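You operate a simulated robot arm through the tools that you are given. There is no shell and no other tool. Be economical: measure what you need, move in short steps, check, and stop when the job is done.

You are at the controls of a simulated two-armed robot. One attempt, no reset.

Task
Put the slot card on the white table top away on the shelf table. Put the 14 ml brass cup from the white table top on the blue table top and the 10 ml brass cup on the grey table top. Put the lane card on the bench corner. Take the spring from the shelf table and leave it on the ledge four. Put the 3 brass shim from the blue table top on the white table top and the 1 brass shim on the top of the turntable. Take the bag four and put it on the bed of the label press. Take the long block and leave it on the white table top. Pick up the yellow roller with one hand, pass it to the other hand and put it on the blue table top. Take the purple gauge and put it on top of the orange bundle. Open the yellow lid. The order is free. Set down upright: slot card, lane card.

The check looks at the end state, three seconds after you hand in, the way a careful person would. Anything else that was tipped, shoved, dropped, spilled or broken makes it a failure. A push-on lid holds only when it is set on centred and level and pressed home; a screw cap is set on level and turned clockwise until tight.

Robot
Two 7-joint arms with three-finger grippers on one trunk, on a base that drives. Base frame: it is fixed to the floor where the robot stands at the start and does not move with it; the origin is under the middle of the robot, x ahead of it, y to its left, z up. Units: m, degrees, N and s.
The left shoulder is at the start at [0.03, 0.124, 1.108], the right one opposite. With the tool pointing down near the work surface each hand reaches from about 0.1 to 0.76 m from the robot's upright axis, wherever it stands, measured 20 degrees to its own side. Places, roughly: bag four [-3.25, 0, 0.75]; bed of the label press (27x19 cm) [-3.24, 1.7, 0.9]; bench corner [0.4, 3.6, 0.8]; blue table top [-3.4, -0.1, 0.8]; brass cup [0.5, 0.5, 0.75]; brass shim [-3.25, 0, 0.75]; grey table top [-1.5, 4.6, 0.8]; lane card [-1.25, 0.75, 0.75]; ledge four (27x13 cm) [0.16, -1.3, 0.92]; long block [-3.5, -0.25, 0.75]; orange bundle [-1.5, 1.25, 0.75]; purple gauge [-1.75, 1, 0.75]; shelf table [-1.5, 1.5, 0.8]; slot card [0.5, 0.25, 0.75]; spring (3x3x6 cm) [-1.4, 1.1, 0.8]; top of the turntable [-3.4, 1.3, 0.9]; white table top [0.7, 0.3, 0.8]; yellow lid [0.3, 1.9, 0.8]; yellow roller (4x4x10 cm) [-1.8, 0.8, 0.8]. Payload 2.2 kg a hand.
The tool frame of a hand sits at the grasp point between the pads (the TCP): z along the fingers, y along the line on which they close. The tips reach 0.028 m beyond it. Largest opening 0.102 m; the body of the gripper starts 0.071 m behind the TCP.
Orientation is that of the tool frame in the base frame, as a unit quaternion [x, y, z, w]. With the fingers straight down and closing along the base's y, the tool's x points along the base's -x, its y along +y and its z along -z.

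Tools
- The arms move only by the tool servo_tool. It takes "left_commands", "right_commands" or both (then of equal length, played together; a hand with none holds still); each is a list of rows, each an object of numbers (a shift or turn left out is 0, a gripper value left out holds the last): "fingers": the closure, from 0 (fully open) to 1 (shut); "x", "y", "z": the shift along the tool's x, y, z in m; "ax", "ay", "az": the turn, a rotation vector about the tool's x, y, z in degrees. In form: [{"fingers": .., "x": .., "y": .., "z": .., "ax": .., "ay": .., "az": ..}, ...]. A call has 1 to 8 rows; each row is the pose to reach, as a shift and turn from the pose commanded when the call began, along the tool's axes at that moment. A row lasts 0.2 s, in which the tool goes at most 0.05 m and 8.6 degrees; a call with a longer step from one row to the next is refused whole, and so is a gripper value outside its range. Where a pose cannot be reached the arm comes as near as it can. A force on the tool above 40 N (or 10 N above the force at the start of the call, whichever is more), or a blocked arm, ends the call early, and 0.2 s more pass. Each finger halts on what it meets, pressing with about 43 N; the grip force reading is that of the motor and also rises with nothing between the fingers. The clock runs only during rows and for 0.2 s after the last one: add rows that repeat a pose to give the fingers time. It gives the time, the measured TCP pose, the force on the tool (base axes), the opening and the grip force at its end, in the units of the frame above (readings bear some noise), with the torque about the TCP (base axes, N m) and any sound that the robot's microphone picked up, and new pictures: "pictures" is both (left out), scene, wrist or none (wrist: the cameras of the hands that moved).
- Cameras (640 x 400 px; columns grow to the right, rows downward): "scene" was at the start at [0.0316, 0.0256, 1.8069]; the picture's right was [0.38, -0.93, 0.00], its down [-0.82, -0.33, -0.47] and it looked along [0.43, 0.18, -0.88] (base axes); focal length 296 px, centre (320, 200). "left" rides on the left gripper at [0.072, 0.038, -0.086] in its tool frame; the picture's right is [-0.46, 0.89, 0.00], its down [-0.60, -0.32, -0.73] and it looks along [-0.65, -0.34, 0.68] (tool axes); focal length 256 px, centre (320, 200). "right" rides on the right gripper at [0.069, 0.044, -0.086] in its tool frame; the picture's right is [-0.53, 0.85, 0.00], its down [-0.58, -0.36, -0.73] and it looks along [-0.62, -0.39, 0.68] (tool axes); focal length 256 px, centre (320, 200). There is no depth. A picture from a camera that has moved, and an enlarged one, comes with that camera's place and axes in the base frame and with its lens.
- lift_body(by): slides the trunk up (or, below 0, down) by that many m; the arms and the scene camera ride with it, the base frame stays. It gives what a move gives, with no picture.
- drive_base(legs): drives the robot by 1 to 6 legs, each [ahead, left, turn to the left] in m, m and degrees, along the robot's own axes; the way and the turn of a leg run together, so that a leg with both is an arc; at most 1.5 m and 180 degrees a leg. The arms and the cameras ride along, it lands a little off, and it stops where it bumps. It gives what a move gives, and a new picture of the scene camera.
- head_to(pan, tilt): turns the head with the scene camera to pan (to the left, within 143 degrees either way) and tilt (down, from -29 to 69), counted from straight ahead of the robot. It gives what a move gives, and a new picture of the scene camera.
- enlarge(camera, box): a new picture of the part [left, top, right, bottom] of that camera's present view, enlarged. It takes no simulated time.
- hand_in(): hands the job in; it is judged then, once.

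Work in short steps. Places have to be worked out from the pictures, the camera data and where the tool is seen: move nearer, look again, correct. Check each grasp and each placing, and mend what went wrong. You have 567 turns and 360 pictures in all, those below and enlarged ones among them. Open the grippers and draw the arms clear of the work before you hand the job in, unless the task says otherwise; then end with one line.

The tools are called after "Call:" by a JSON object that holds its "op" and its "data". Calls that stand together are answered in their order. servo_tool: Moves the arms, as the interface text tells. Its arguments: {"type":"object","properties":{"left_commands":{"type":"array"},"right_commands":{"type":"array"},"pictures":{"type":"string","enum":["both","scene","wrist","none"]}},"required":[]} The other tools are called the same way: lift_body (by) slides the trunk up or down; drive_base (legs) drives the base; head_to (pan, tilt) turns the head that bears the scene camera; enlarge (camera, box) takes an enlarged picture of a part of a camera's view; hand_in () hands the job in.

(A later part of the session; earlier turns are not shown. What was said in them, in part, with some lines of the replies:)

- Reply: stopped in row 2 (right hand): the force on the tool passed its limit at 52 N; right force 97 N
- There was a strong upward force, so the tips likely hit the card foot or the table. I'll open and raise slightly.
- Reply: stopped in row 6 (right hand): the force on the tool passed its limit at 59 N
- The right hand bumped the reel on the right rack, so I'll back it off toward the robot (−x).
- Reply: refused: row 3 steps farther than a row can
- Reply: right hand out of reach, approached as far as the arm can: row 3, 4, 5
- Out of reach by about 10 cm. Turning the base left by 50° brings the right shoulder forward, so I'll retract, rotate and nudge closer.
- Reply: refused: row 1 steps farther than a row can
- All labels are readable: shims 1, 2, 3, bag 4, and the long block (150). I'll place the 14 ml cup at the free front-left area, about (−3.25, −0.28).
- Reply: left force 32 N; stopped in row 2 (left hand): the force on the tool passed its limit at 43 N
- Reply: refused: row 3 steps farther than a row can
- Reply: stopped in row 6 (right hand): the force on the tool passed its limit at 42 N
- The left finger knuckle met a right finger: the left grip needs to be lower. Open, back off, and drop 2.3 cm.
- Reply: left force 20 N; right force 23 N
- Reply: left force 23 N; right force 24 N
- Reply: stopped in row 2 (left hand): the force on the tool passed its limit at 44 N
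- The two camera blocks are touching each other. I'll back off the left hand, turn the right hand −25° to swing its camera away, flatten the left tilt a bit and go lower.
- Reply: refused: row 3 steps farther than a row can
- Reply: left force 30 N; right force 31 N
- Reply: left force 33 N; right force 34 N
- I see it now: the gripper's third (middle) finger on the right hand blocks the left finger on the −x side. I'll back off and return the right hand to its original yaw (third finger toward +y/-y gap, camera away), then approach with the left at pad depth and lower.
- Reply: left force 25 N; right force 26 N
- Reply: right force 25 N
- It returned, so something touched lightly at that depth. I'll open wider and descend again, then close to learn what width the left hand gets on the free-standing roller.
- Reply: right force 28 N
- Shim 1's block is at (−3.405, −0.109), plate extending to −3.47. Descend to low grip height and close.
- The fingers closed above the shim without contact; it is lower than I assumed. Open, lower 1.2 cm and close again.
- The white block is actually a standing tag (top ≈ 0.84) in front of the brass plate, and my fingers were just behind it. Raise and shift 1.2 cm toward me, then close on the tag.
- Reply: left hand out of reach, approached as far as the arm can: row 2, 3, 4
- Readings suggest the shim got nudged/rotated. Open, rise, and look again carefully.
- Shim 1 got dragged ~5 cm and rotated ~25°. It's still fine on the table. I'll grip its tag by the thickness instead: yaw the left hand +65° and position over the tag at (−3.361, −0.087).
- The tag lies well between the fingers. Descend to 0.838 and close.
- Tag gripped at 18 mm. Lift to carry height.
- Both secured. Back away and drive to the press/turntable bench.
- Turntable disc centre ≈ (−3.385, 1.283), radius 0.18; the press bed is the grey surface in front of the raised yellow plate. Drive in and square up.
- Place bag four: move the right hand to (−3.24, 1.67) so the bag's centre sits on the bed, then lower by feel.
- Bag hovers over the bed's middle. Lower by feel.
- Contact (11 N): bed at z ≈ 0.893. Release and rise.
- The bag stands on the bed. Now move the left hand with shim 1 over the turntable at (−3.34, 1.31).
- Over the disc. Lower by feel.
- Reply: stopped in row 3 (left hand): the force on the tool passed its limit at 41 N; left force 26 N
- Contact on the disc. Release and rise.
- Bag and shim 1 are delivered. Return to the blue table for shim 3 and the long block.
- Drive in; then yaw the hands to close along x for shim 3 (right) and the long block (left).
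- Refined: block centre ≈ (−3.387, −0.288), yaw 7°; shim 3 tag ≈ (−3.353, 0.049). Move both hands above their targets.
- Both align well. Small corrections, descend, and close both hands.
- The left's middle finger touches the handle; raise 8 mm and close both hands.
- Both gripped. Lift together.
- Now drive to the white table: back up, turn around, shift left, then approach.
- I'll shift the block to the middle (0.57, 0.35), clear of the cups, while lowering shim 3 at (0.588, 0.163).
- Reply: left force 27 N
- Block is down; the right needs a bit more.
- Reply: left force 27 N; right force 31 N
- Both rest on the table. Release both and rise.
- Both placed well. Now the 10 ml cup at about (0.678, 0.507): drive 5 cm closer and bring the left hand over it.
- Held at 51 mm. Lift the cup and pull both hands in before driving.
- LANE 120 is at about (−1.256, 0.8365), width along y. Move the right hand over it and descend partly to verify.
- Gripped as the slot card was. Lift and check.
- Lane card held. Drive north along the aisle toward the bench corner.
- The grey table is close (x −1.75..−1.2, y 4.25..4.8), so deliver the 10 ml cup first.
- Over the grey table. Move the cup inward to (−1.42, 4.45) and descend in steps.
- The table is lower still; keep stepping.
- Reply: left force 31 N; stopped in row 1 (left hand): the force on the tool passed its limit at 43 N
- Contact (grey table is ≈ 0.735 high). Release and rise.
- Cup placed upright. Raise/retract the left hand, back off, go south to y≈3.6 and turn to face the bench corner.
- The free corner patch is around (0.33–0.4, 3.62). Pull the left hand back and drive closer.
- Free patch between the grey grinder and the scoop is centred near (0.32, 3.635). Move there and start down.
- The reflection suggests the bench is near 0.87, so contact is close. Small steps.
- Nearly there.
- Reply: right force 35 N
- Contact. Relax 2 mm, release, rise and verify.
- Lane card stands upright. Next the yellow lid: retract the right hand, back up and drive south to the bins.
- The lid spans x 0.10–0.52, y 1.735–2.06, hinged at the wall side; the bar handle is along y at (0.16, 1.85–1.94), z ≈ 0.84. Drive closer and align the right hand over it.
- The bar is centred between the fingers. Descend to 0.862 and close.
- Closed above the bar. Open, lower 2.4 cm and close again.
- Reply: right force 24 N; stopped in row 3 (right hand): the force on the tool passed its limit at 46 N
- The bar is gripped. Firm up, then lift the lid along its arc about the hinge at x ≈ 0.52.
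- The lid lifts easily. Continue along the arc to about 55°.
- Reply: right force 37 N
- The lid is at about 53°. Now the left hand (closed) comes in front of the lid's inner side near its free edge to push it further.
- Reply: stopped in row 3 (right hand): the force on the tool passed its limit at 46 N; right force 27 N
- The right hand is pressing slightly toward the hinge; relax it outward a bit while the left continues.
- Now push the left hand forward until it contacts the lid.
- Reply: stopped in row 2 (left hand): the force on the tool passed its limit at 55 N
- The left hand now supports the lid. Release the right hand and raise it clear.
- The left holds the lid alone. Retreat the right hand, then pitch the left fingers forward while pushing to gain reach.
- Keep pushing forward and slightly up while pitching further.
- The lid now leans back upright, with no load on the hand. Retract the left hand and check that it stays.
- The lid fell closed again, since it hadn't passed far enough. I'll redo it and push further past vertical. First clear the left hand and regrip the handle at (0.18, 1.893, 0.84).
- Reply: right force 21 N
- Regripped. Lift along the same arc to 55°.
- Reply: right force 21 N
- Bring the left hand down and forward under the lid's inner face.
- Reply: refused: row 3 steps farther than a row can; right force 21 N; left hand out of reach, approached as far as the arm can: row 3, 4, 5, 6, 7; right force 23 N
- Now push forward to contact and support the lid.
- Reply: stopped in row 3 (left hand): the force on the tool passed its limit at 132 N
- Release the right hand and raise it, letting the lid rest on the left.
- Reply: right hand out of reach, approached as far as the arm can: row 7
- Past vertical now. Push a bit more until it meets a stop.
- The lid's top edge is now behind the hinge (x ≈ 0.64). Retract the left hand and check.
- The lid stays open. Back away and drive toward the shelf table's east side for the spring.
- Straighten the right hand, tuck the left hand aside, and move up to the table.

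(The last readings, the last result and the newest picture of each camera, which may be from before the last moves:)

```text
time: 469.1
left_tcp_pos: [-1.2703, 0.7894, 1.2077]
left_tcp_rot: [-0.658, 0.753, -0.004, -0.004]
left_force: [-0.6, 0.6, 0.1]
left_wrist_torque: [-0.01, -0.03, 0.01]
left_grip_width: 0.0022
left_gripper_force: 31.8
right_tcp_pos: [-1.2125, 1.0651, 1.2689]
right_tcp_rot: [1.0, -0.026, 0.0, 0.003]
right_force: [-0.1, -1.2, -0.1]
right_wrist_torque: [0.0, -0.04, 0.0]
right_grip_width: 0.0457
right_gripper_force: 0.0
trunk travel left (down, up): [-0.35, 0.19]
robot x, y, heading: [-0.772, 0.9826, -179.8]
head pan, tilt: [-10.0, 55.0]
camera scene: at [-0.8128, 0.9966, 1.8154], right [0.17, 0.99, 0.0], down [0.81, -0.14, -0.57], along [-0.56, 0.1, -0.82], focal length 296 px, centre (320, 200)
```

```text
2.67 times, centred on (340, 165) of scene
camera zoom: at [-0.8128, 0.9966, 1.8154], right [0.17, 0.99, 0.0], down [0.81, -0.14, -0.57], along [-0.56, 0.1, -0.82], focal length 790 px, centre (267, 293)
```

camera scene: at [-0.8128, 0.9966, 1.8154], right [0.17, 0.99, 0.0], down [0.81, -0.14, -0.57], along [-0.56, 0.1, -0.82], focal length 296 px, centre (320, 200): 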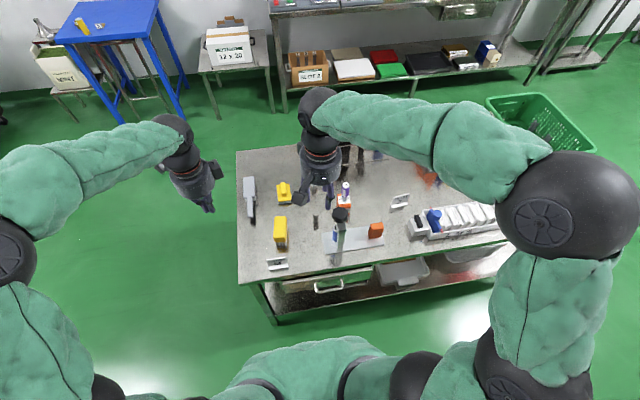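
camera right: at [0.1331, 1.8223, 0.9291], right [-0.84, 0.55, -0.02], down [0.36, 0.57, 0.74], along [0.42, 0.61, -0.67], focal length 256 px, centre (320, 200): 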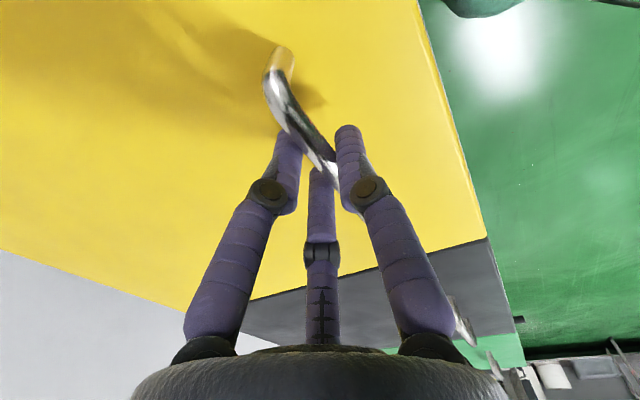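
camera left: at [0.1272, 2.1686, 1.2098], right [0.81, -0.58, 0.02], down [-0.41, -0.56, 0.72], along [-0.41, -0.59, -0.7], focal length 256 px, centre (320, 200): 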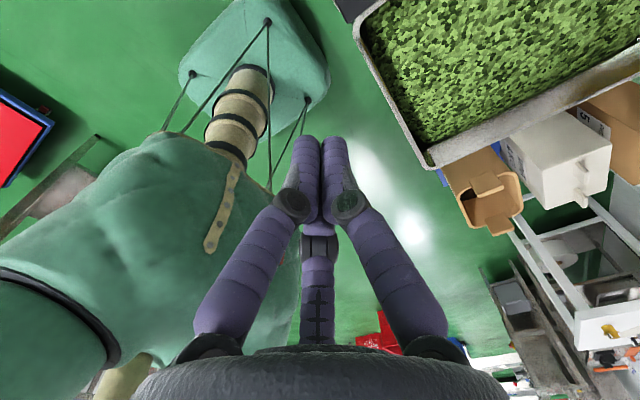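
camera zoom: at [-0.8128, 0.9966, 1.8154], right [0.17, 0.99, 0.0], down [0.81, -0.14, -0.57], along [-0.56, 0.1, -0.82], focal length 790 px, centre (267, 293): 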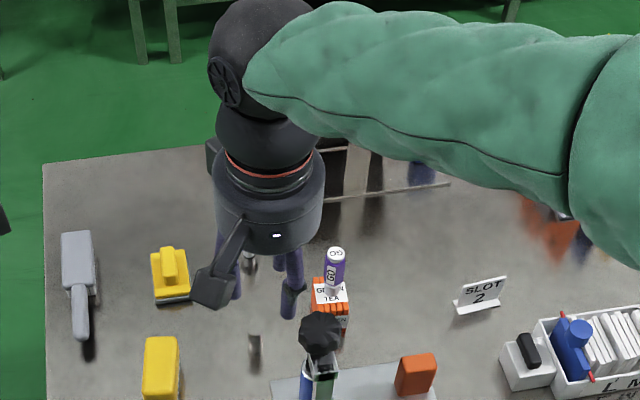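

Spring at (−1.405, 1.085), 6 cm tall; the gauge still stands on the bundle and the slot card is upright. Position the right hand over the spring.

Call:
{"op": "servo_tool", "data": {"right_commands": [{"x": -0.045, "fingers": 0.35}, {"x": -0.09, "y": -0.003}, {"x": -0.135, "y": -0.006}, {"x": -0.18, "y": -0.01}, {"x": -0.193, "y": -0.01, "z": 0.04}, {"x": -0.193, "y": -0.01, "z": 0.09}, {"x": -0.193, "y": -0.01, "z": 0.14}, {"x": -0.193, "y": -0.01, "z": 0.19}], "pictures": "none"}}

Call:
{"op": "servo_tool", "data": {"right_commands": [{"z": 0.05}, {"z": 0.1}, {"z": 0.14}], "pictures": "wrist"}}

```text
time: 470.9
left_tcp_pos: [-1.269, 0.7904, 1.2063]
left_tcp_rot: [-0.658, 0.753, -0.005, -0.004]
left_force: [-1.2, -1.0, 0.6]
left_wrist_torque: [0.0, -0.03, 0.01]
left_grip_width: 0.0024
left_gripper_force: 31.4
right_tcp_pos: [-1.4083, 1.0847, 1.0778]
right_tcp_rot: [1.0, -0.025, -0.002, 0.002]
right_force: [-1.0, 0.6, 0.8]
right_wrist_torque: [-0.02, -0.02, -0.02]
right_grip_width: 0.0662
right_gripper_force: 0.0
trunk travel left (down, up): [-0.35, 0.19]
robot x, y, heading: [-0.7733, 0.9834, -180.0]
head pan, tilt: [-10.0, 55.0]
```

```text
time: 471.7
left_tcp_pos: [-1.2695, 0.79, 1.2055]
left_tcp_rot: [-0.658, 0.753, -0.005, -0.004]
left_force: [-1.2, -0.4, -0.7]
left_wrist_torque: [0.0, 0.01, -0.01]
left_grip_width: 0.0019
left_gripper_force: 31.6
right_tcp_pos: [-1.4078, 1.0839, 0.9359]
right_tcp_rot: [1.0, -0.026, -0.001, 0.002]
right_force: [0.2, 0.3, 0.8]
right_wrist_torque: [-0.06, -0.05, 0.01]
right_grip_width: 0.0664
right_gripper_force: 0.1
trunk travel left (down, up): [-0.35, 0.19]
robot x, y, heading: [-0.776, 0.9799, -179.9]
head pan, tilt: [-10.0, 55.0]
camera right: at [-1.3403, 1.0367, 1.0239], right [-0.58, -0.82, 0.01], down [-0.55, 0.4, 0.73], along [-0.6, 0.42, -0.68], focal length 256 px, centre (320, 200)
```

right: 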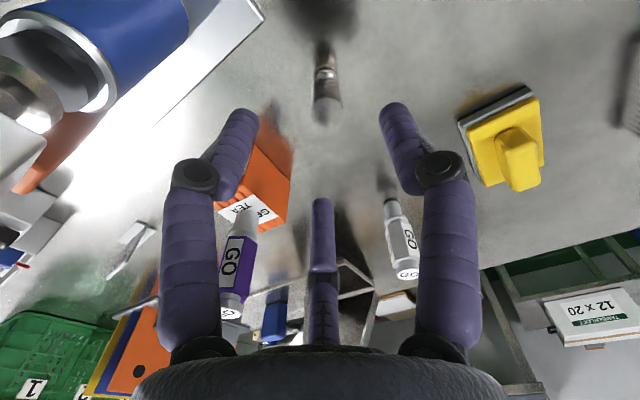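

Call:
{"op": "servo_tool", "data": {"right_commands": [{"x": -0.006, "z": 0.04}, {"x": -0.006, "z": 0.08}, {"x": -0.006, "z": 0.091}, {"x": -0.006, "z": 0.091, "fingers": 0.5}, {"x": -0.006, "z": 0.091, "fingers": 0.65}, {"x": -0.006, "z": 0.091, "fingers": 0.8}, {"x": -0.006, "z": 0.091, "fingers": 0.8}], "pictures": "wrist"}}

```text
time: 473.3
left_tcp_pos: [-1.27, 0.7912, 1.2061]
left_tcp_rot: [-0.658, 0.753, -0.004, -0.005]
left_force: [-1.3, -1.0, 0.5]
left_wrist_torque: [-0.01, -0.01, -0.01]
left_grip_width: 0.0024
left_gripper_force: 31.7
right_tcp_pos: [-1.4104, 1.0851, 0.8465]
right_tcp_rot: [1.0, -0.026, -0.001, 0.003]
right_force: [0.2, 0.1, 0.9]
right_wrist_torque: [0.01, 0.02, -0.03]
right_grip_width: 0.0216
right_gripper_force: 0.4
trunk travel left (down, up): [-0.35, 0.19]
robot x, y, heading: [-0.7741, 0.9837, -180.0]
head pan, tilt: [-10.0, 55.0]
camera right: at [-1.3427, 1.039, 0.9349], right [-0.58, -0.82, 0.01], down [-0.55, 0.4, 0.73], along [-0.6, 0.42, -0.68], focal length 256 px, centre (320, 200)
```

right: 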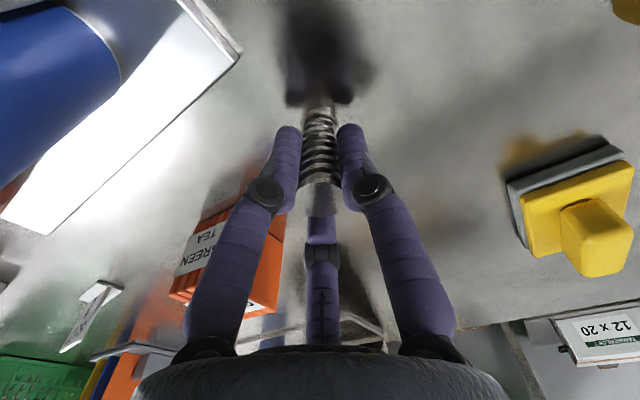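

Call:
{"op": "servo_tool", "data": {"right_commands": [{"fingers": 0.9}, {"fingers": 1}, {"fingers": 1}], "pictures": "none"}}

Call:
{"op": "servo_tool", "data": {"right_commands": [{"z": -0.03}, {"z": -0.07}, {"z": -0.11}, {"z": -0.15}, {"z": -0.19}, {"z": -0.23}], "pictures": "wrist"}}

```text
time: 474.1
left_tcp_pos: [-1.2693, 0.7904, 1.2057]
left_tcp_rot: [-0.658, 0.753, -0.004, -0.005]
left_force: [-0.2, 0.4, 0.3]
left_wrist_torque: [0.0, -0.03, -0.03]
left_grip_width: 0.0022
left_gripper_force: 31.3
right_tcp_pos: [-1.4098, 1.0846, 0.8475]
right_tcp_rot: [1.0, -0.026, -0.001, 0.002]
right_force: [0.0, 0.8, 0.2]
right_wrist_torque: [0.02, -0.01, -0.02]
right_grip_width: 0.0202
right_gripper_force: 42.8
trunk travel left (down, up): [-0.35, 0.19]
robot x, y, heading: [-0.7711, 0.9832, -179.9]
head pan, tilt: [-10.0, 55.0]
```

```text
time: 475.5
left_tcp_pos: [-1.2688, 0.7902, 1.2062]
left_tcp_rot: [-0.658, 0.753, -0.004, -0.005]
left_force: [0.6, 0.1, -0.1]
left_wrist_torque: [0.0, 0.02, -0.01]
left_grip_width: 0.0021
left_gripper_force: 31.5
right_tcp_pos: [-1.4061, 1.0855, 1.0804]
right_tcp_rot: [1.0, -0.026, -0.001, 0.003]
right_force: [-0.2, -0.5, -1.1]
right_wrist_torque: [0.02, -0.01, -0.04]
right_grip_width: 0.0203
right_gripper_force: 42.6
trunk travel left (down, up): [-0.35, 0.19]
robot x, y, heading: [-0.7713, 0.9827, -179.8]
head pan, tilt: [-10.0, 55.0]
camera right: at [-1.3402, 1.0384, 1.1677], right [-0.58, -0.82, 0.01], down [-0.55, 0.4, 0.73], along [-0.6, 0.42, -0.68], focal length 256 px, centre (320, 200)
```

right: 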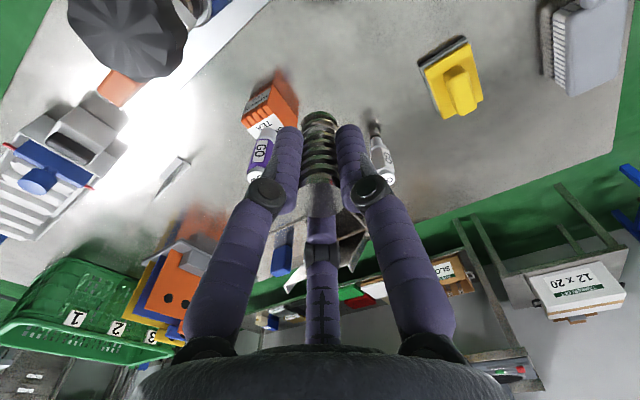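

Spring held. Retract, then drive toward the packing machine with ledge four and look.

Call:
{"op": "servo_tool", "data": {"right_commands": [{"x": 0.045}, {"x": 0.09}, {"x": 0.135}, {"x": 0.18}, {"x": 0.22}, {"x": 0.22, "y": -0.04}, {"x": 0.22, "y": -0.08}], "left_commands": [{"y": -0.03}, {"y": -0.06}, {"y": -0.09}, {"y": -0.12}, {"y": -0.12}, {"y": -0.12}, {"y": -0.12}], "pictures": "none"}}

Call:
{"op": "drive_base", "data": {"legs": [[-0.27, 0, 0], [0, 1.2, 0], [0, 0, 120]]}}

Call:
{"op": "head_to", "data": {"pan": 0, "tilt": 40}}

```text
time: 477.1
left_tcp_pos: [-1.1474, 0.7725, 1.2048]
left_tcp_rot: [-0.658, 0.753, -0.004, -0.004]
left_force: [-0.4, 0.8, -0.4]
left_wrist_torque: [-0.01, 0.0, 0.02]
left_grip_width: 0.0021
left_gripper_force: 31.4
right_tcp_pos: [-1.1838, 1.1543, 1.0782]
right_tcp_rot: [1.0, -0.025, -0.002, 0.002]
right_force: [0.2, -0.3, 0.2]
right_wrist_torque: [-0.03, 0.01, -0.04]
right_grip_width: 0.0202
right_gripper_force: 42.8
trunk travel left (down, up): [-0.35, 0.19]
robot x, y, heading: [-0.7738, 0.984, -179.7]
head pan, tilt: [-10.0, 55.0]
```

```text
time: 489.6
left_tcp_pos: [-0.1271, -0.3651, 1.206]
left_tcp_rot: [0.976, 0.218, 0.007, -0.001]
left_force: [0.2, 0.5, -0.9]
left_wrist_torque: [-0.01, -0.01, -0.02]
left_grip_width: 0.002
left_gripper_force: 31.6
right_tcp_pos: [-0.4302, -0.6028, 1.0783]
right_tcp_rot: [0.5, 0.866, 0.003, 0.002]
right_force: [0.3, 0.0, 0.2]
right_wrist_torque: [0.01, -0.02, -0.03]
right_grip_width: 0.0207
right_gripper_force: 42.9
trunk travel left (down, up): [-0.35, 0.19]
robot x, y, heading: [-0.511, -0.1636, -57.2]
head pan, tilt: [-10.0, 55.0]
camera scene: at [-0.4959, -0.2043, 1.8154], right [-0.92, -0.39, 0.0], down [-0.32, 0.75, -0.57], along [0.23, -0.53, -0.82], focal length 296 px, centre (320, 200)
```

scene: 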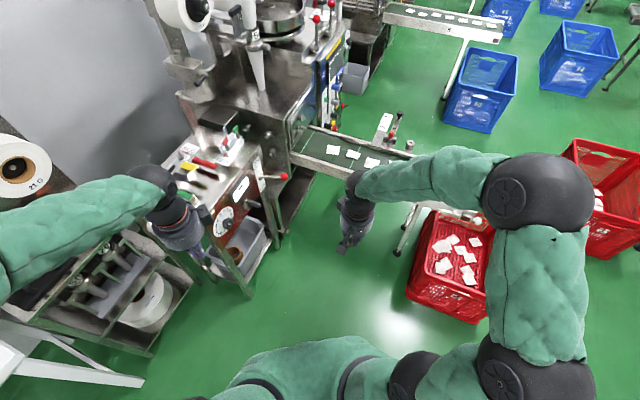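

```text
time: 490.3
left_tcp_pos: [-0.1276, -0.3649, 1.2053]
left_tcp_rot: [0.976, 0.218, 0.006, -0.002]
left_force: [-0.3, 0.3, 0.0]
left_wrist_torque: [-0.01, 0.0, -0.02]
left_grip_width: 0.0021
left_gripper_force: 31.4
right_tcp_pos: [-0.4277, -0.6037, 1.0788]
right_tcp_rot: [0.501, 0.866, 0.002, 0.003]
right_force: [0.5, -0.3, -0.5]
right_wrist_torque: [0.0, 0.0, 0.01]
right_grip_width: 0.0205
right_gripper_force: 43.1
trunk travel left (down, up): [-0.35, 0.19]
robot x, y, heading: [-0.5091, -0.1638, -56.9]
head pan, tilt: [0.0, 40.0]
camera scene: at [-0.478, -0.2093, 1.836], right [-0.84, -0.55, 0.0], down [-0.35, 0.54, -0.77], along [0.42, -0.64, -0.64], focal length 296 px, centre (320, 200)
```

scene: 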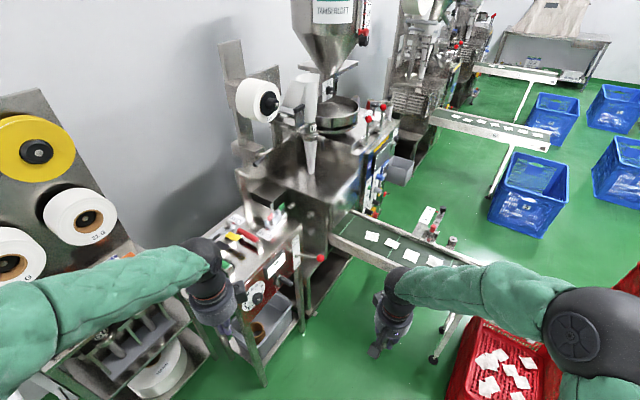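

Call:
{"op": "enlarge", "data": {"camera": "scene", "box": [220, 60, 420, 260]}}

```text
2.00 times, centred on (320, 160) of scene
camera zoom: at [-0.478, -0.2093, 1.836], right [-0.84, -0.55, 0.0], down [-0.35, 0.54, -0.77], along [0.42, -0.64, -0.64], focal length 592 px, centre (320, 280)
```

zoom: 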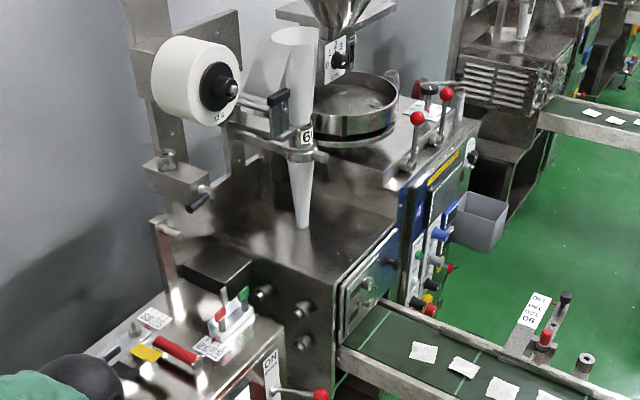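

Ledge four is the flat strip on the machine: x ≈ 0.09–0.22, y ≈ −1.44…−1.15. I'll stand near (−0.3, −0.66), heading −15°, so the right hand can reach its west part.

Call:
{"op": "drive_base", "data": {"legs": [[0, 0, 42], [0.33, -0.42, 0]]}}

Call:
{"op": "head_to", "data": {"pan": -40, "tilt": 45}}

Call:
{"op": "enlarge", "data": {"camera": "scene", "box": [180, 60, 480, 260]}}

```text
time: 495.4
left_tcp_pos: [0.1184, -0.5568, 1.2059]
left_tcp_rot: [0.834, 0.551, 0.005, -0.004]
left_force: [0.7, -0.8, 0.0]
left_wrist_torque: [0.03, 0.02, 0.0]
left_grip_width: 0.002
left_gripper_force: 31.2
right_tcp_pos: [0.0512, -0.9366, 1.0784]
right_tcp_rot: [0.16, 0.987, 0.002, 0.002]
right_force: [0.3, 0.4, -0.7]
right_wrist_torque: [0.02, -0.01, -0.01]
right_grip_width: 0.0203
right_gripper_force: 42.9
trunk travel left (down, up): [-0.35, 0.19]
robot x, y, heading: [-0.2974, -0.6641, -15.1]
head pan, tilt: [0.0, 40.0]
camera scene: at [-0.2455, -0.6753, 1.8361], right [-0.26, -0.96, 0.0], down [-0.62, 0.17, -0.77], along [0.74, -0.2, -0.64], focal length 296 px, centre (320, 200)
```

scene: 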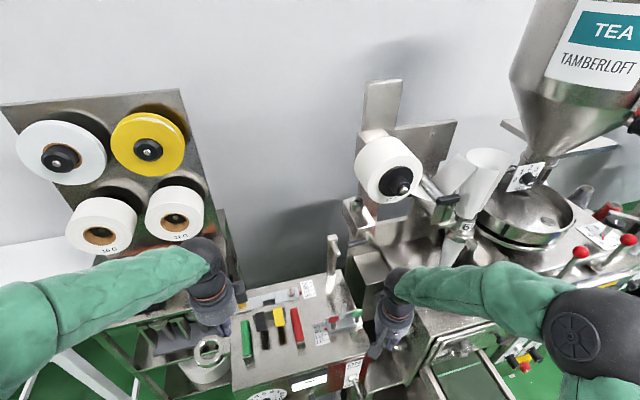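

```text
time: 496.4
left_tcp_pos: [0.1184, -0.5568, 1.2054]
left_tcp_rot: [0.834, 0.552, 0.005, -0.003]
left_force: [-0.3, -0.4, -1.0]
left_wrist_torque: [0.02, 0.01, -0.01]
left_grip_width: 0.0018
left_gripper_force: 31.3
right_tcp_pos: [0.051, -0.9354, 1.0775]
right_tcp_rot: [0.16, 0.987, 0.002, 0.001]
right_force: [-0.6, -0.4, 0.0]
right_wrist_torque: [0.02, 0.01, 0.03]
right_grip_width: 0.0201
right_gripper_force: 43.4
trunk travel left (down, up): [-0.35, 0.19]
robot x, y, heading: [-0.303, -0.6635, -15.3]
head pan, tilt: [-40.0, 45.0]
camera scene: at [-0.2814, -0.7192, 1.8288], right [-0.82, -0.57, 0.0], down [-0.4, 0.58, -0.71], along [0.4, -0.58, -0.71], focal length 296 px, centre (320, 200)
```

scene: 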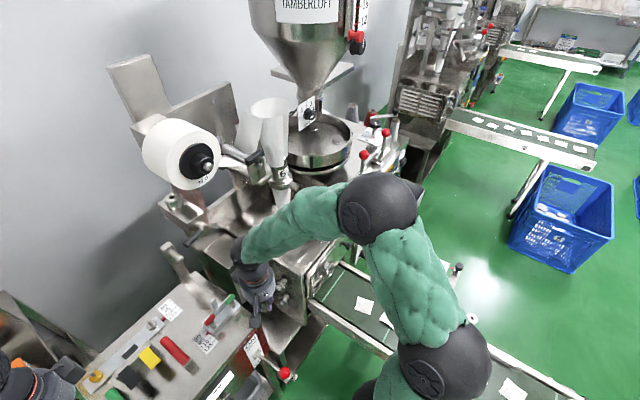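

```text
2.00 times, centred on (330, 160) of scene
camera zoom: at [-0.2814, -0.7192, 1.8288], right [-0.82, -0.57, 0.0], down [-0.4, 0.58, -0.71], along [0.4, -0.58, -0.71], focal length 592 px, centre (300, 280)
```

zoom: 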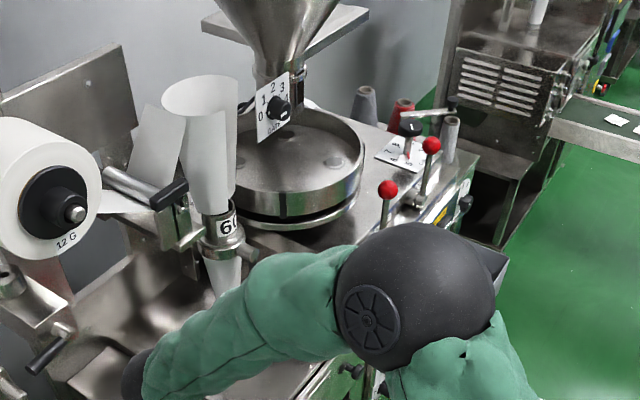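

The arm hides the ledge from the head, so I'll approach in two stages using the wrist camera.

Call:
{"op": "servo_tool", "data": {"right_commands": [{"x": -0.023, "y": -0.039}, {"x": -0.046, "y": -0.078}, {"x": -0.068, "y": -0.118}, {"x": -0.091, "y": -0.157}], "pictures": "both"}}

```text
time: 497.4
left_tcp_pos: [0.1185, -0.5589, 1.2042]
left_tcp_rot: [0.834, 0.552, 0.005, -0.004]
left_force: [0.4, -0.5, -0.2]
left_wrist_torque: [0.02, -0.01, 0.0]
left_grip_width: 0.0025
left_gripper_force: 31.2
right_tcp_pos: [0.0901, -1.1178, 1.077]
right_tcp_rot: [0.158, 0.987, 0.003, 0.001]
right_force: [0.5, 0.3, -0.7]
right_wrist_torque: [0.01, 0.0, 0.0]
right_grip_width: 0.0206
right_gripper_force: 43.4
trunk travel left (down, up): [-0.35, 0.19]
robot x, y, heading: [-0.2979, -0.6601, -15.4]
head pan, tilt: [-40.0, 45.0]
camera scene: at [-0.2809, -0.7207, 1.8288], right [-0.82, -0.57, 0.0], down [-0.4, 0.58, -0.71], along [0.4, -0.58, -0.71], focal length 296 px, centre (320, 200)
camera right: at [0.0373, -1.0553, 1.1647], right [0.77, 0.63, 0.01], down [0.43, -0.53, 0.73], along [0.47, -0.56, -0.68], focal length 256 px, centre (320, 200)
```

scene: 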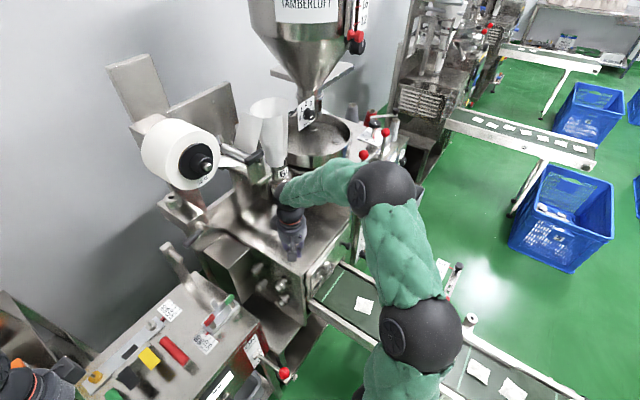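
right: 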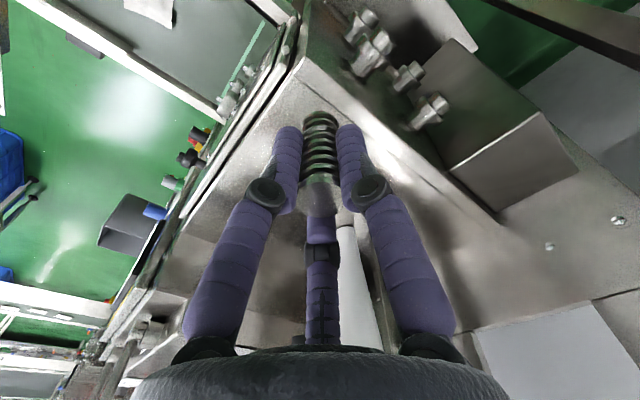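

The ledge surface and its corner (≈ (0.08, −1.13)) are visible below. Continue to (0.125, −1.28).

Call:
{"op": "servo_tool", "data": {"right_commands": [{"x": -0.021, "y": -0.036}, {"x": -0.042, "y": -0.072}, {"x": -0.063, "y": -0.107}, {"x": -0.084, "y": -0.143}], "pictures": "both"}}

```text
time: 498.4
left_tcp_pos: [0.1187, -0.5587, 1.205]
left_tcp_rot: [0.834, 0.552, 0.005, -0.005]
left_force: [0.3, 0.2, -0.5]
left_wrist_torque: [0.04, 0.01, 0.02]
left_grip_width: 0.0019
left_gripper_force: 31.6
right_tcp_pos: [0.1214, -1.2775, 1.0766]
right_tcp_rot: [0.16, 0.987, 0.004, 0.001]
right_force: [-0.1, -0.1, -0.5]
right_wrist_torque: [0.01, 0.02, 0.0]
right_grip_width: 0.0207
right_gripper_force: 43.8
trunk travel left (down, up): [-0.35, 0.19]
robot x, y, heading: [-0.3059, -0.6614, -15.3]
head pan, tilt: [-40.0, 45.0]
camera scene: at [-0.281, -0.7209, 1.8287], right [-0.82, -0.57, 0.0], down [-0.4, 0.58, -0.71], along [0.4, -0.58, -0.71], focal length 296 px, centre (320, 200)
camera right: at [0.0685, -1.215, 1.1646], right [0.77, 0.63, 0.01], down [0.43, -0.53, 0.73], along [0.47, -0.56, -0.68], focal length 256 px, centre (320, 200)
```

scene: 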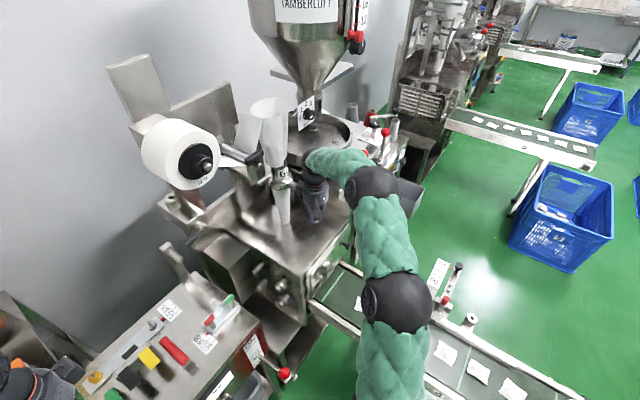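
right: 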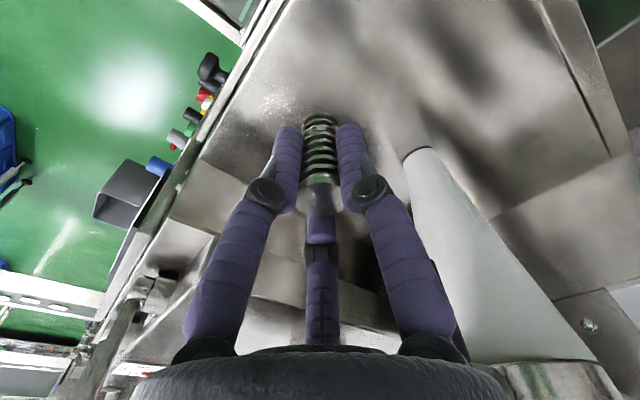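

The spring is above the ledge surface with ~4 cm to the west edge. Nudge inward 1 cm and lower by feel.

Call:
{"op": "servo_tool", "data": {"right_commands": [{"x": -0.01, "y": 0.002, "z": 0.03}, {"x": -0.01, "y": 0.002, "z": 0.06}, {"x": -0.01, "y": 0.002, "z": 0.078}, {"x": -0.01, "y": 0.002, "z": 0.078}], "pictures": "wrist"}}

Call:
{"op": "servo_tool", "data": {"right_commands": [{"z": 0.004}, {"z": 0.008}, {"z": 0.012}, {"z": 0.012}], "pictures": "none"}}

```text
time: 499.4
left_tcp_pos: [0.1178, -0.557, 1.2064]
left_tcp_rot: [0.834, 0.552, 0.005, -0.003]
left_force: [-0.1, 0.0, -0.2]
left_wrist_torque: [0.03, -0.01, 0.03]
left_grip_width: 0.0021
left_gripper_force: 31.7
right_tcp_pos: [0.134, -1.2758, 0.9995]
right_tcp_rot: [0.16, 0.987, 0.003, 0.002]
right_force: [-0.2, -0.1, 0.5]
right_wrist_torque: [0.03, -0.04, -0.01]
right_grip_width: 0.0203
right_gripper_force: 43.0
trunk travel left (down, up): [-0.35, 0.19]
robot x, y, heading: [-0.3035, -0.6598, -15.2]
head pan, tilt: [-40.0, 45.0]
camera right: at [0.0822, -1.2131, 1.0874], right [0.77, 0.63, 0.01], down [0.43, -0.53, 0.73], along [0.47, -0.56, -0.68], focal length 256 px, centre (320, 200)
```

right: 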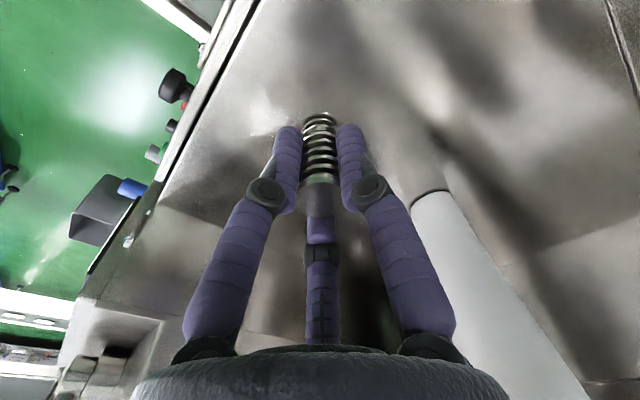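

```text
time: 500.4
left_tcp_pos: [0.119, -0.5573, 1.2055]
left_tcp_rot: [0.834, 0.552, 0.005, -0.004]
left_force: [0.7, -0.3, -0.3]
left_wrist_torque: [0.0, 0.0, -0.01]
left_grip_width: 0.002
left_gripper_force: 31.4
right_tcp_pos: [0.1342, -1.2764, 0.9864]
right_tcp_rot: [0.16, 0.987, 0.002, 0.001]
right_force: [-0.4, -1.4, 0.3]
right_wrist_torque: [0.03, 0.01, -0.02]
right_grip_width: 0.0209
right_gripper_force: 42.6
trunk travel left (down, up): [-0.35, 0.19]
robot x, y, heading: [-0.3005, -0.6623, -15.3]
head pan, tilt: [-40.0, 45.0]
```

Call:
{"op": "servo_tool", "data": {"right_commands": [{"z": 0.003}, {"z": 0.006}, {"z": 0.008}, {"z": 0.008}], "pictures": "none"}}

Call:
{"op": "servo_tool", "data": {"right_commands": [{"z": 0.003}, {"z": 0.006}, {"z": 0.006}], "pictures": "none"}}

```text
time: 501.4
left_tcp_pos: [0.1183, -0.5571, 1.2052]
left_tcp_rot: [0.834, 0.552, 0.005, -0.003]
left_force: [0.0, -0.5, 0.5]
left_wrist_torque: [0.02, -0.05, 0.0]
left_grip_width: 0.0021
left_gripper_force: 31.8
right_tcp_pos: [0.133, -1.276, 0.9781]
right_tcp_rot: [0.16, 0.987, 0.003, 0.001]
right_force: [0.0, 0.3, -1.0]
right_wrist_torque: [0.02, -0.01, 0.0]
right_grip_width: 0.0204
right_gripper_force: 42.9
trunk travel left (down, up): [-0.35, 0.19]
robot x, y, heading: [-0.301, -0.6619, -15.2]
head pan, tilt: [-40.0, 45.0]
```

```text
time: 502.2
left_tcp_pos: [0.1185, -0.5569, 1.2054]
left_tcp_rot: [0.834, 0.552, 0.005, -0.003]
left_force: [0.0, -0.8, 0.2]
left_wrist_torque: [0.0, 0.0, 0.04]
left_grip_width: 0.0021
left_gripper_force: 31.7
right_tcp_pos: [0.1337, -1.2759, 0.9732]
right_tcp_rot: [0.159, 0.987, 0.003, 0.001]
right_force: [0.7, 0.4, -1.3]
right_wrist_torque: [0.0, 0.01, 0.02]
right_grip_width: 0.0205
right_gripper_force: 43.1
trunk travel left (down, up): [-0.35, 0.19]
robot x, y, heading: [-0.2972, -0.6638, -15.3]
head pan, tilt: [-40.0, 45.0]
```

Call:
{"op": "servo_tool", "data": {"right_commands": [{"z": 0.003}, {"z": 0.006}, {"z": 0.008}, {"z": 0.008}], "pictures": "wrist"}}

Call:
{"op": "servo_tool", "data": {"right_commands": [{"z": 0.003}, {"z": 0.006}, {"z": 0.006}], "pictures": "none"}}

```text
time: 503.2
left_tcp_pos: [0.116, -0.5554, 1.2054]
left_tcp_rot: [0.834, 0.552, 0.005, -0.002]
left_force: [0.2, 0.0, 0.5]
left_wrist_torque: [0.03, 0.06, -0.04]
left_grip_width: 0.002
left_gripper_force: 31.7
right_tcp_pos: [0.1343, -1.2764, 0.9694]
right_tcp_rot: [0.16, 0.987, 0.001, 0.005]
right_force: [0.8, 4.8, 29.1]
right_wrist_torque: [0.17, -0.02, 0.01]
right_grip_width: 0.0205
right_gripper_force: 42.5
trunk travel left (down, up): [-0.35, 0.19]
robot x, y, heading: [-0.302, -0.6587, -15.1]
head pan, tilt: [-40.0, 45.0]
camera right: at [0.0818, -1.2137, 1.0569], right [0.77, 0.63, 0.01], down [0.42, -0.53, 0.74], along [0.47, -0.57, -0.68], focal length 256 px, centre (320, 200)
```

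right: 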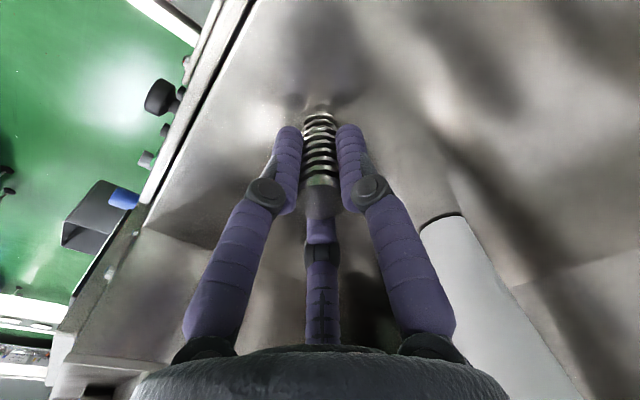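

```text
time: 504.1
left_tcp_pos: [0.118, -0.5558, 1.2054]
left_tcp_rot: [0.834, 0.552, 0.004, -0.003]
left_force: [-0.2, 0.8, -0.9]
left_wrist_torque: [0.01, -0.02, 0.0]
left_grip_width: 0.0022
left_gripper_force: 31.8
right_tcp_pos: [0.1335, -1.277, 0.9624]
right_tcp_rot: [0.159, 0.987, 0.0, 0.004]
right_force: [8.7, -2.7, 27.3]
right_wrist_torque: [-0.11, -0.23, -0.01]
right_grip_width: 0.0205
right_gripper_force: 43.4
trunk travel left (down, up): [-0.35, 0.19]
robot x, y, heading: [-0.2991, -0.6616, -15.1]
head pan, tilt: [-40.0, 45.0]
```

Contact. Ease up a few mm, release slowly and rise.

Call:
{"op": "servo_tool", "data": {"right_commands": [{"z": -0.003}, {"z": -0.003, "fingers": 0.78}, {"z": -0.003, "fingers": 0.7}, {"z": -0.003, "fingers": 0.6}, {"z": -0.003, "fingers": 0.5}, {"z": -0.04}, {"z": -0.08}, {"z": -0.12}], "pictures": "wrist"}}

```text
time: 505.9
left_tcp_pos: [0.1183, -0.5573, 1.2056]
left_tcp_rot: [0.834, 0.552, 0.006, -0.003]
left_force: [-0.1, 0.0, -0.9]
left_wrist_torque: [-0.03, -0.03, -0.02]
left_grip_width: 0.0018
left_gripper_force: 31.5
right_tcp_pos: [0.131, -1.2736, 1.0779]
right_tcp_rot: [0.159, 0.987, 0.004, 0.002]
right_force: [0.5, -0.4, 1.6]
right_wrist_torque: [0.01, -0.03, 0.0]
right_grip_width: 0.0512
right_gripper_force: 0.0
trunk travel left (down, up): [-0.35, 0.19]
robot x, y, heading: [-0.3026, -0.6602, -15.3]
head pan, tilt: [-40.0, 45.0]
camera right: at [0.0793, -1.2114, 1.167], right [0.77, 0.63, 0.01], down [0.43, -0.53, 0.73], along [0.47, -0.56, -0.68], focal length 256 px, centre (320, 200)
```

right: 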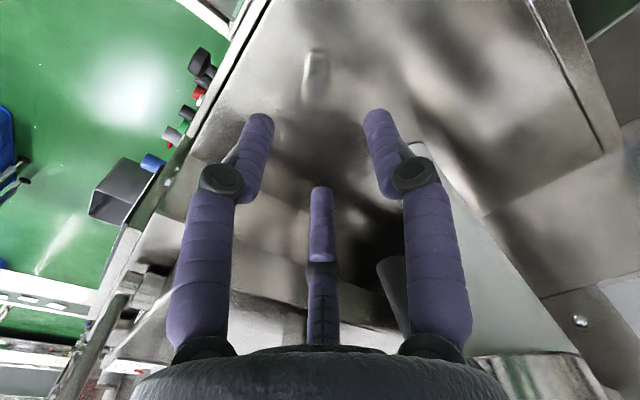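

The spring stands on the ledge. Retrace the right hand out and confirm with the head camera.

Call:
{"op": "servo_tool", "data": {"right_commands": [{"x": 0.021, "y": 0.036}, {"x": 0.042, "y": 0.072}, {"x": 0.063, "y": 0.107}, {"x": 0.084, "y": 0.143}, {"x": 0.107, "y": 0.18}, {"x": 0.13, "y": 0.22}, {"x": 0.153, "y": 0.26}, {"x": 0.175, "y": 0.298}], "pictures": "none"}}

Call:
{"op": "enlarge", "data": {"camera": "scene", "box": [240, 150, 400, 290]}}

```text
time: 507.6
left_tcp_pos: [0.1179, -0.5566, 1.2054]
left_tcp_rot: [0.834, 0.552, 0.005, -0.004]
left_force: [-0.6, 0.1, -0.8]
left_wrist_torque: [-0.03, -0.02, 0.0]
left_grip_width: 0.0021
left_gripper_force: 31.6
right_tcp_pos: [0.0587, -0.9361, 1.0835]
right_tcp_rot: [0.161, 0.987, 0.002, 0.002]
right_force: [-0.3, -0.7, -0.3]
right_wrist_torque: [-0.02, -0.02, -0.04]
right_grip_width: 0.051
right_gripper_force: 0.1
trunk travel left (down, up): [-0.35, 0.19]
robot x, y, heading: [-0.3037, -0.6599, -15.1]
head pan, tilt: [-40.0, 45.0]
```

```text
2.86 times, centred on (320, 220) of scene
camera zoom: at [-0.2819, -0.7176, 1.8289], right [-0.82, -0.57, 0.0], down [-0.4, 0.58, -0.71], along [0.4, -0.58, -0.71], focal length 846 px, centre (320, 143)
```

zoom: 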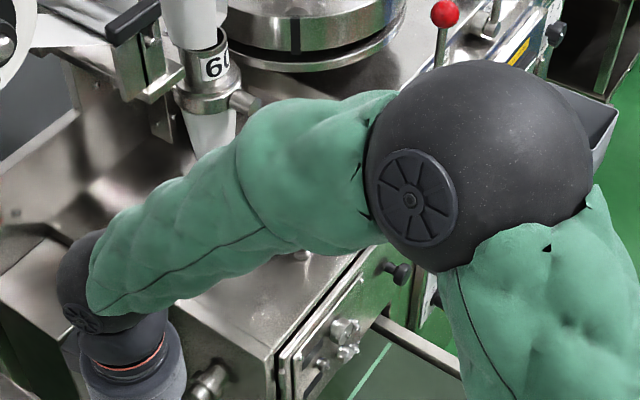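

Back off and view the ledge unobstructed.

Call:
{"op": "drive_base", "data": {"legs": [[-0.15, 0.35, 0]]}}

Call:
{"op": "servo_tool", "data": {"left_commands": [{"fingers": 0.5}, {"fingers": 0.2}, {"fingers": 0.2}], "right_commands": [{"fingers": 0.2}, {"fingers": 0.2}, {"fingers": 0.2}], "pictures": "none"}}

Call:
{"op": "enlarge", "data": {"camera": "scene", "box": [200, 60, 440, 260]}}

```text
time: 510.1
left_tcp_pos: [0.0683, -0.174, 1.2052]
left_tcp_rot: [0.835, 0.55, 0.005, -0.004]
left_force: [-0.1, 0.4, -0.4]
left_wrist_torque: [-0.02, 0.02, 0.02]
left_grip_width: 0.0023
left_gripper_force: 31.5
right_tcp_pos: [0.0074, -0.5538, 1.0829]
right_tcp_rot: [0.162, 0.987, 0.002, 0.003]
right_force: [0.7, -0.3, -0.2]
right_wrist_torque: [-0.02, -0.04, 0.01]
right_grip_width: 0.0511
right_gripper_force: 0.1
trunk travel left (down, up): [-0.35, 0.19]
robot x, y, heading: [-0.3516, -0.2799, -15.6]
head pan, tilt: [-40.0, 45.0]
camera scene: at [-0.3318, -0.3344, 1.8289], right [-0.82, -0.57, 0.0], down [-0.4, 0.58, -0.71], along [0.4, -0.58, -0.71], focal length 296 px, centre (320, 200)
```

scene: 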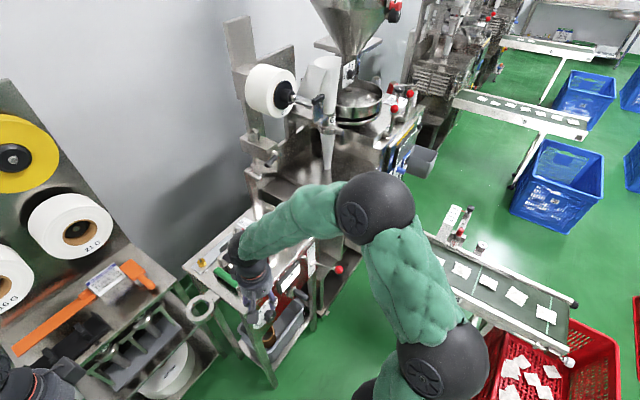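

```text
time: 510.9
left_tcp_pos: [0.0683, -0.1742, 1.2042]
left_tcp_rot: [0.835, 0.55, 0.005, -0.003]
left_force: [0.4, -0.5, 0.3]
left_wrist_torque: [0.01, 0.03, -0.04]
left_grip_width: 0.0817
left_gripper_force: 0.0
right_tcp_pos: [0.0085, -0.5549, 1.0824]
right_tcp_rot: [0.161, 0.987, 0.002, 0.002]
right_force: [0.3, 0.2, 0.1]
right_wrist_torque: [0.0, 0.01, 0.0]
right_grip_width: 0.0816
right_gripper_force: 0.0
trunk travel left (down, up): [-0.35, 0.19]
robot x, y, heading: [-0.355, -0.274, -15.7]
head pan, tilt: [-40.0, 45.0]
```

```text
2.00 times, centred on (320, 160) of scene
camera zoom: at [-0.3316, -0.3358, 1.8288], right [-0.82, -0.57, 0.0], down [-0.4, 0.58, -0.71], along [0.4, -0.58, -0.71], focal length 592 px, centre (320, 280)
```

zoom: 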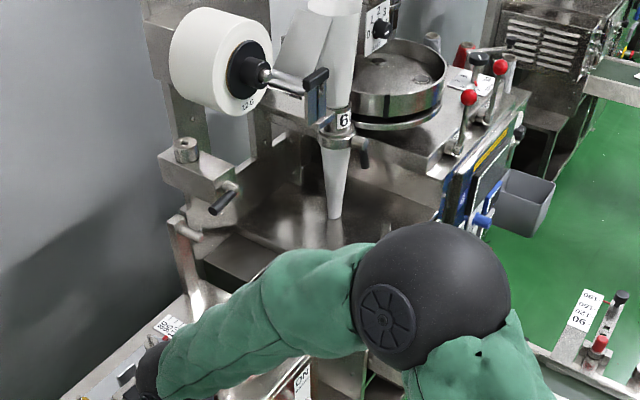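

Call:
{"op": "drive_base", "data": {"legs": [[-0.35, 0.15, -30]]}}

Call:
{"op": "head_to", "data": {"pan": -5, "tilt": 32}}

Call:
{"op": "enlarge", "data": {"camera": "scene", "box": [240, 100, 440, 250]}}

```text
time: 513.3
left_tcp_pos: [-0.1587, -0.0883, 1.2052]
left_tcp_rot: [0.948, 0.318, 0.005, -0.002]
left_force: [-0.3, -0.1, -0.8]
left_wrist_torque: [-0.05, -0.01, 0.0]
left_grip_width: 0.0817
left_gripper_force: 0.1
right_tcp_pos: [-0.4, -0.387, 1.0824]
right_tcp_rot: [0.41, 0.912, 0.002, 0.002]
right_force: [0.1, 1.1, 0.5]
right_wrist_torque: [-0.02, -0.02, 0.03]
right_grip_width: 0.0815
right_gripper_force: 0.1
trunk travel left (down, up): [-0.35, 0.19]
robot x, y, heading: [-0.5774, 0.0307, -45.3]
head pan, tilt: [-40.0, 45.0]
camera scene: at [-0.5871, -0.027, 1.8289], right [-1.0, -0.08, 0.0], down [-0.06, 0.7, -0.71], along [0.06, -0.7, -0.71], focal length 296 px, centre (320, 200)
```

scene: 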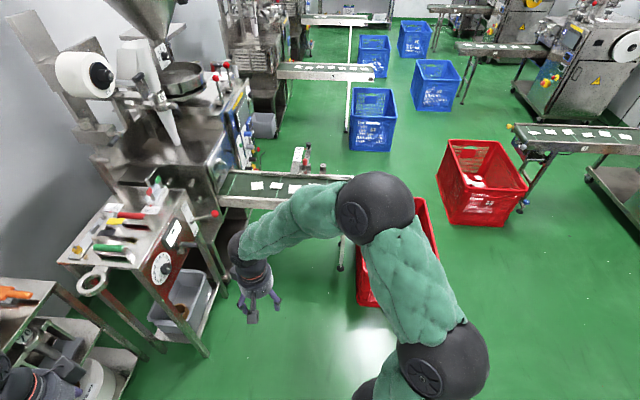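

```text
time: 514.3
left_tcp_pos: [-0.1592, -0.0885, 1.2056]
left_tcp_rot: [0.948, 0.317, 0.005, -0.002]
left_force: [-0.7, -0.4, 0.4]
left_wrist_torque: [0.0, -0.01, 0.0]
left_grip_width: 0.0816
left_gripper_force: 0.1
right_tcp_pos: [-0.4009, -0.3875, 1.0838]
right_tcp_rot: [0.41, 0.912, 0.002, 0.003]
right_force: [-0.2, 0.2, 0.5]
right_wrist_torque: [-0.02, -0.02, -0.01]
right_grip_width: 0.0817
right_gripper_force: 0.0
trunk travel left (down, up): [-0.35, 0.19]
robot x, y, heading: [-0.572, 0.0326, -45.1]
head pan, tilt: [-5.0, 32.0]
camera scene: at [-0.5364, -0.0154, 1.8483], right [-0.77, -0.64, 0.0], down [-0.34, 0.41, -0.85], along [0.54, -0.65, -0.53], focal length 296 px, centre (320, 200)
```

scene: 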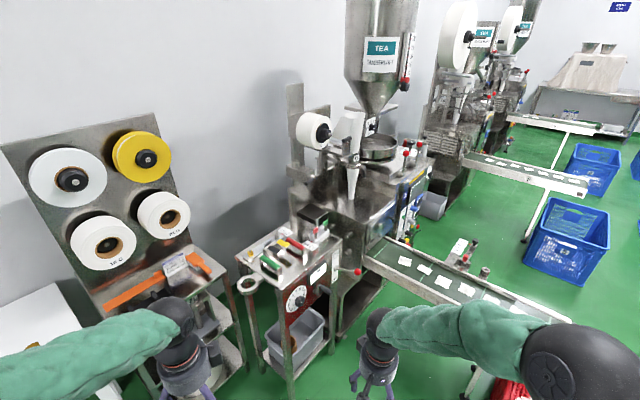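

```text
2.67 times, centred on (340, 175) of scene
camera zoom: at [-0.5364, -0.0154, 1.8483], right [-0.77, -0.64, 0.0], down [-0.34, 0.41, -0.85], along [0.54, -0.65, -0.53], focal length 790 px, centre (267, 267)
```

zoom: 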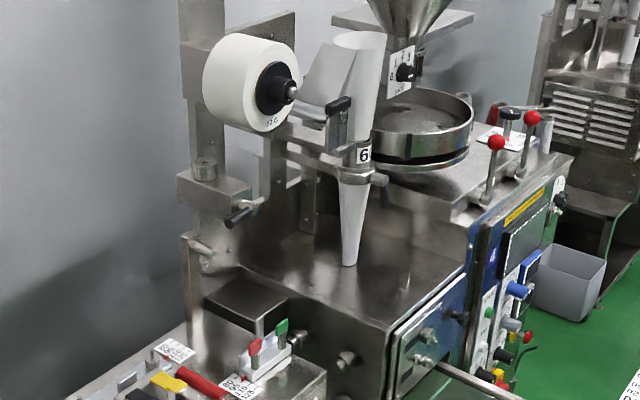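

Call:
{"op": "enlarge", "data": {"camera": "scene", "box": [345, 180, 405, 225]}}

```text
8.89 times, centred on (375, 202) of scene
camera zoom: at [-0.5364, -0.0154, 1.8483], right [-0.77, -0.64, 0.0], down [-0.34, 0.41, -0.85], along [0.54, -0.65, -0.53], focal length 2633 px, centre (-169, 178)
```

zoom: 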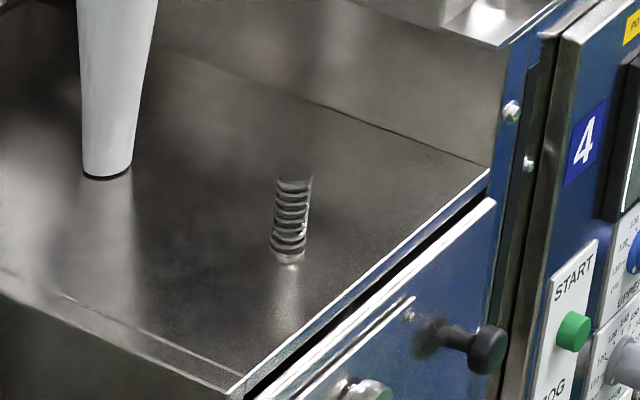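

Spring stands on ledge 4. One last check that the yellow lid is still open and the rest is in order.

Call:
{"op": "head_to", "data": {"pan": 105, "tilt": 25}}

Call:
{"op": "head_to", "data": {"pan": -140, "tilt": 25}}

```text
time: 516.2
left_tcp_pos: [-0.1583, -0.0881, 1.2054]
left_tcp_rot: [0.948, 0.317, 0.005, -0.002]
left_force: [-0.3, -0.6, 0.0]
left_wrist_torque: [-0.01, 0.03, -0.03]
left_grip_width: 0.0817
left_gripper_force: 0.1
right_tcp_pos: [-0.4012, -0.3902, 1.0829]
right_tcp_rot: [0.41, 0.912, 0.002, 0.001]
right_force: [0.1, -0.3, 0.9]
right_wrist_torque: [0.02, -0.01, 0.02]
right_grip_width: 0.0816
right_gripper_force: 0.0
trunk travel left (down, up): [-0.35, 0.19]
robot x, y, heading: [-0.5761, 0.0297, -45.2]
head pan, tilt: [105.0, 25.0]
camera scene: at [-0.547, 0.1328, 1.8594], right [0.86, -0.5, 0.0], down [-0.21, -0.36, -0.91], along [0.46, 0.78, -0.42], focal length 296 px, centre (320, 200)
```

scene: 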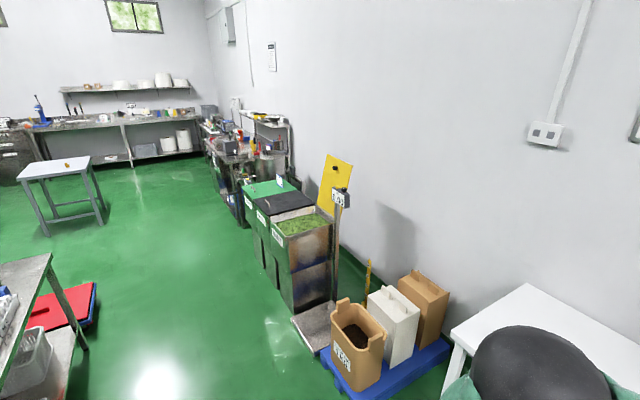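

```text
time: 519.7
left_tcp_pos: [-0.1586, -0.0893, 1.206]
left_tcp_rot: [0.948, 0.317, 0.005, -0.002]
left_force: [-1.2, 0.3, 0.6]
left_wrist_torque: [0.0, 0.01, 0.01]
left_grip_width: 0.0818
left_gripper_force: 0.0
right_tcp_pos: [-0.4005, -0.3888, 1.0829]
right_tcp_rot: [0.41, 0.912, 0.002, 0.003]
right_force: [1.1, -0.3, -0.1]
right_wrist_torque: [0.02, 0.03, 0.03]
right_grip_width: 0.0814
right_gripper_force: 0.0
trunk travel left (down, up): [-0.35, 0.19]
robot x, y, heading: [-0.5754, 0.031, -45.2]
head pan, tilt: [-140.0, 25.0]
camera scene: at [-0.6852, 0.0616, 1.8594], right [0.09, 1.0, 0.0], down [0.42, -0.04, -0.91], along [-0.9, 0.08, -0.42], focal length 296 px, centre (320, 200)
```

scene: 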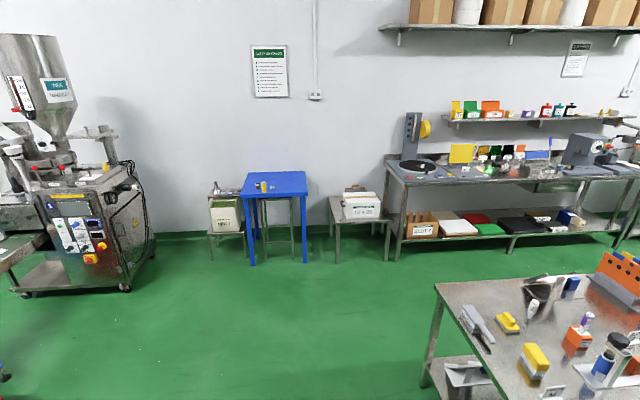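

Everything is in place: the lid is open, cups, shims and roller are delivered, the gauge is on the bundle, and the grippers are open and clear. Handing in.

Call:
{"op": "hand_in", "data": {}}

```text
The job is handed in.
```

All the tasks are done and the job is handed in; the last camera views showed the yellow lid still open, the spring standing on ledge four and the purple gauge on the orange bundle. The yellow roller went from the left hand to the right after I set it down once on the blue table, and shim 1 slid about 5 cm there before I gripped it.
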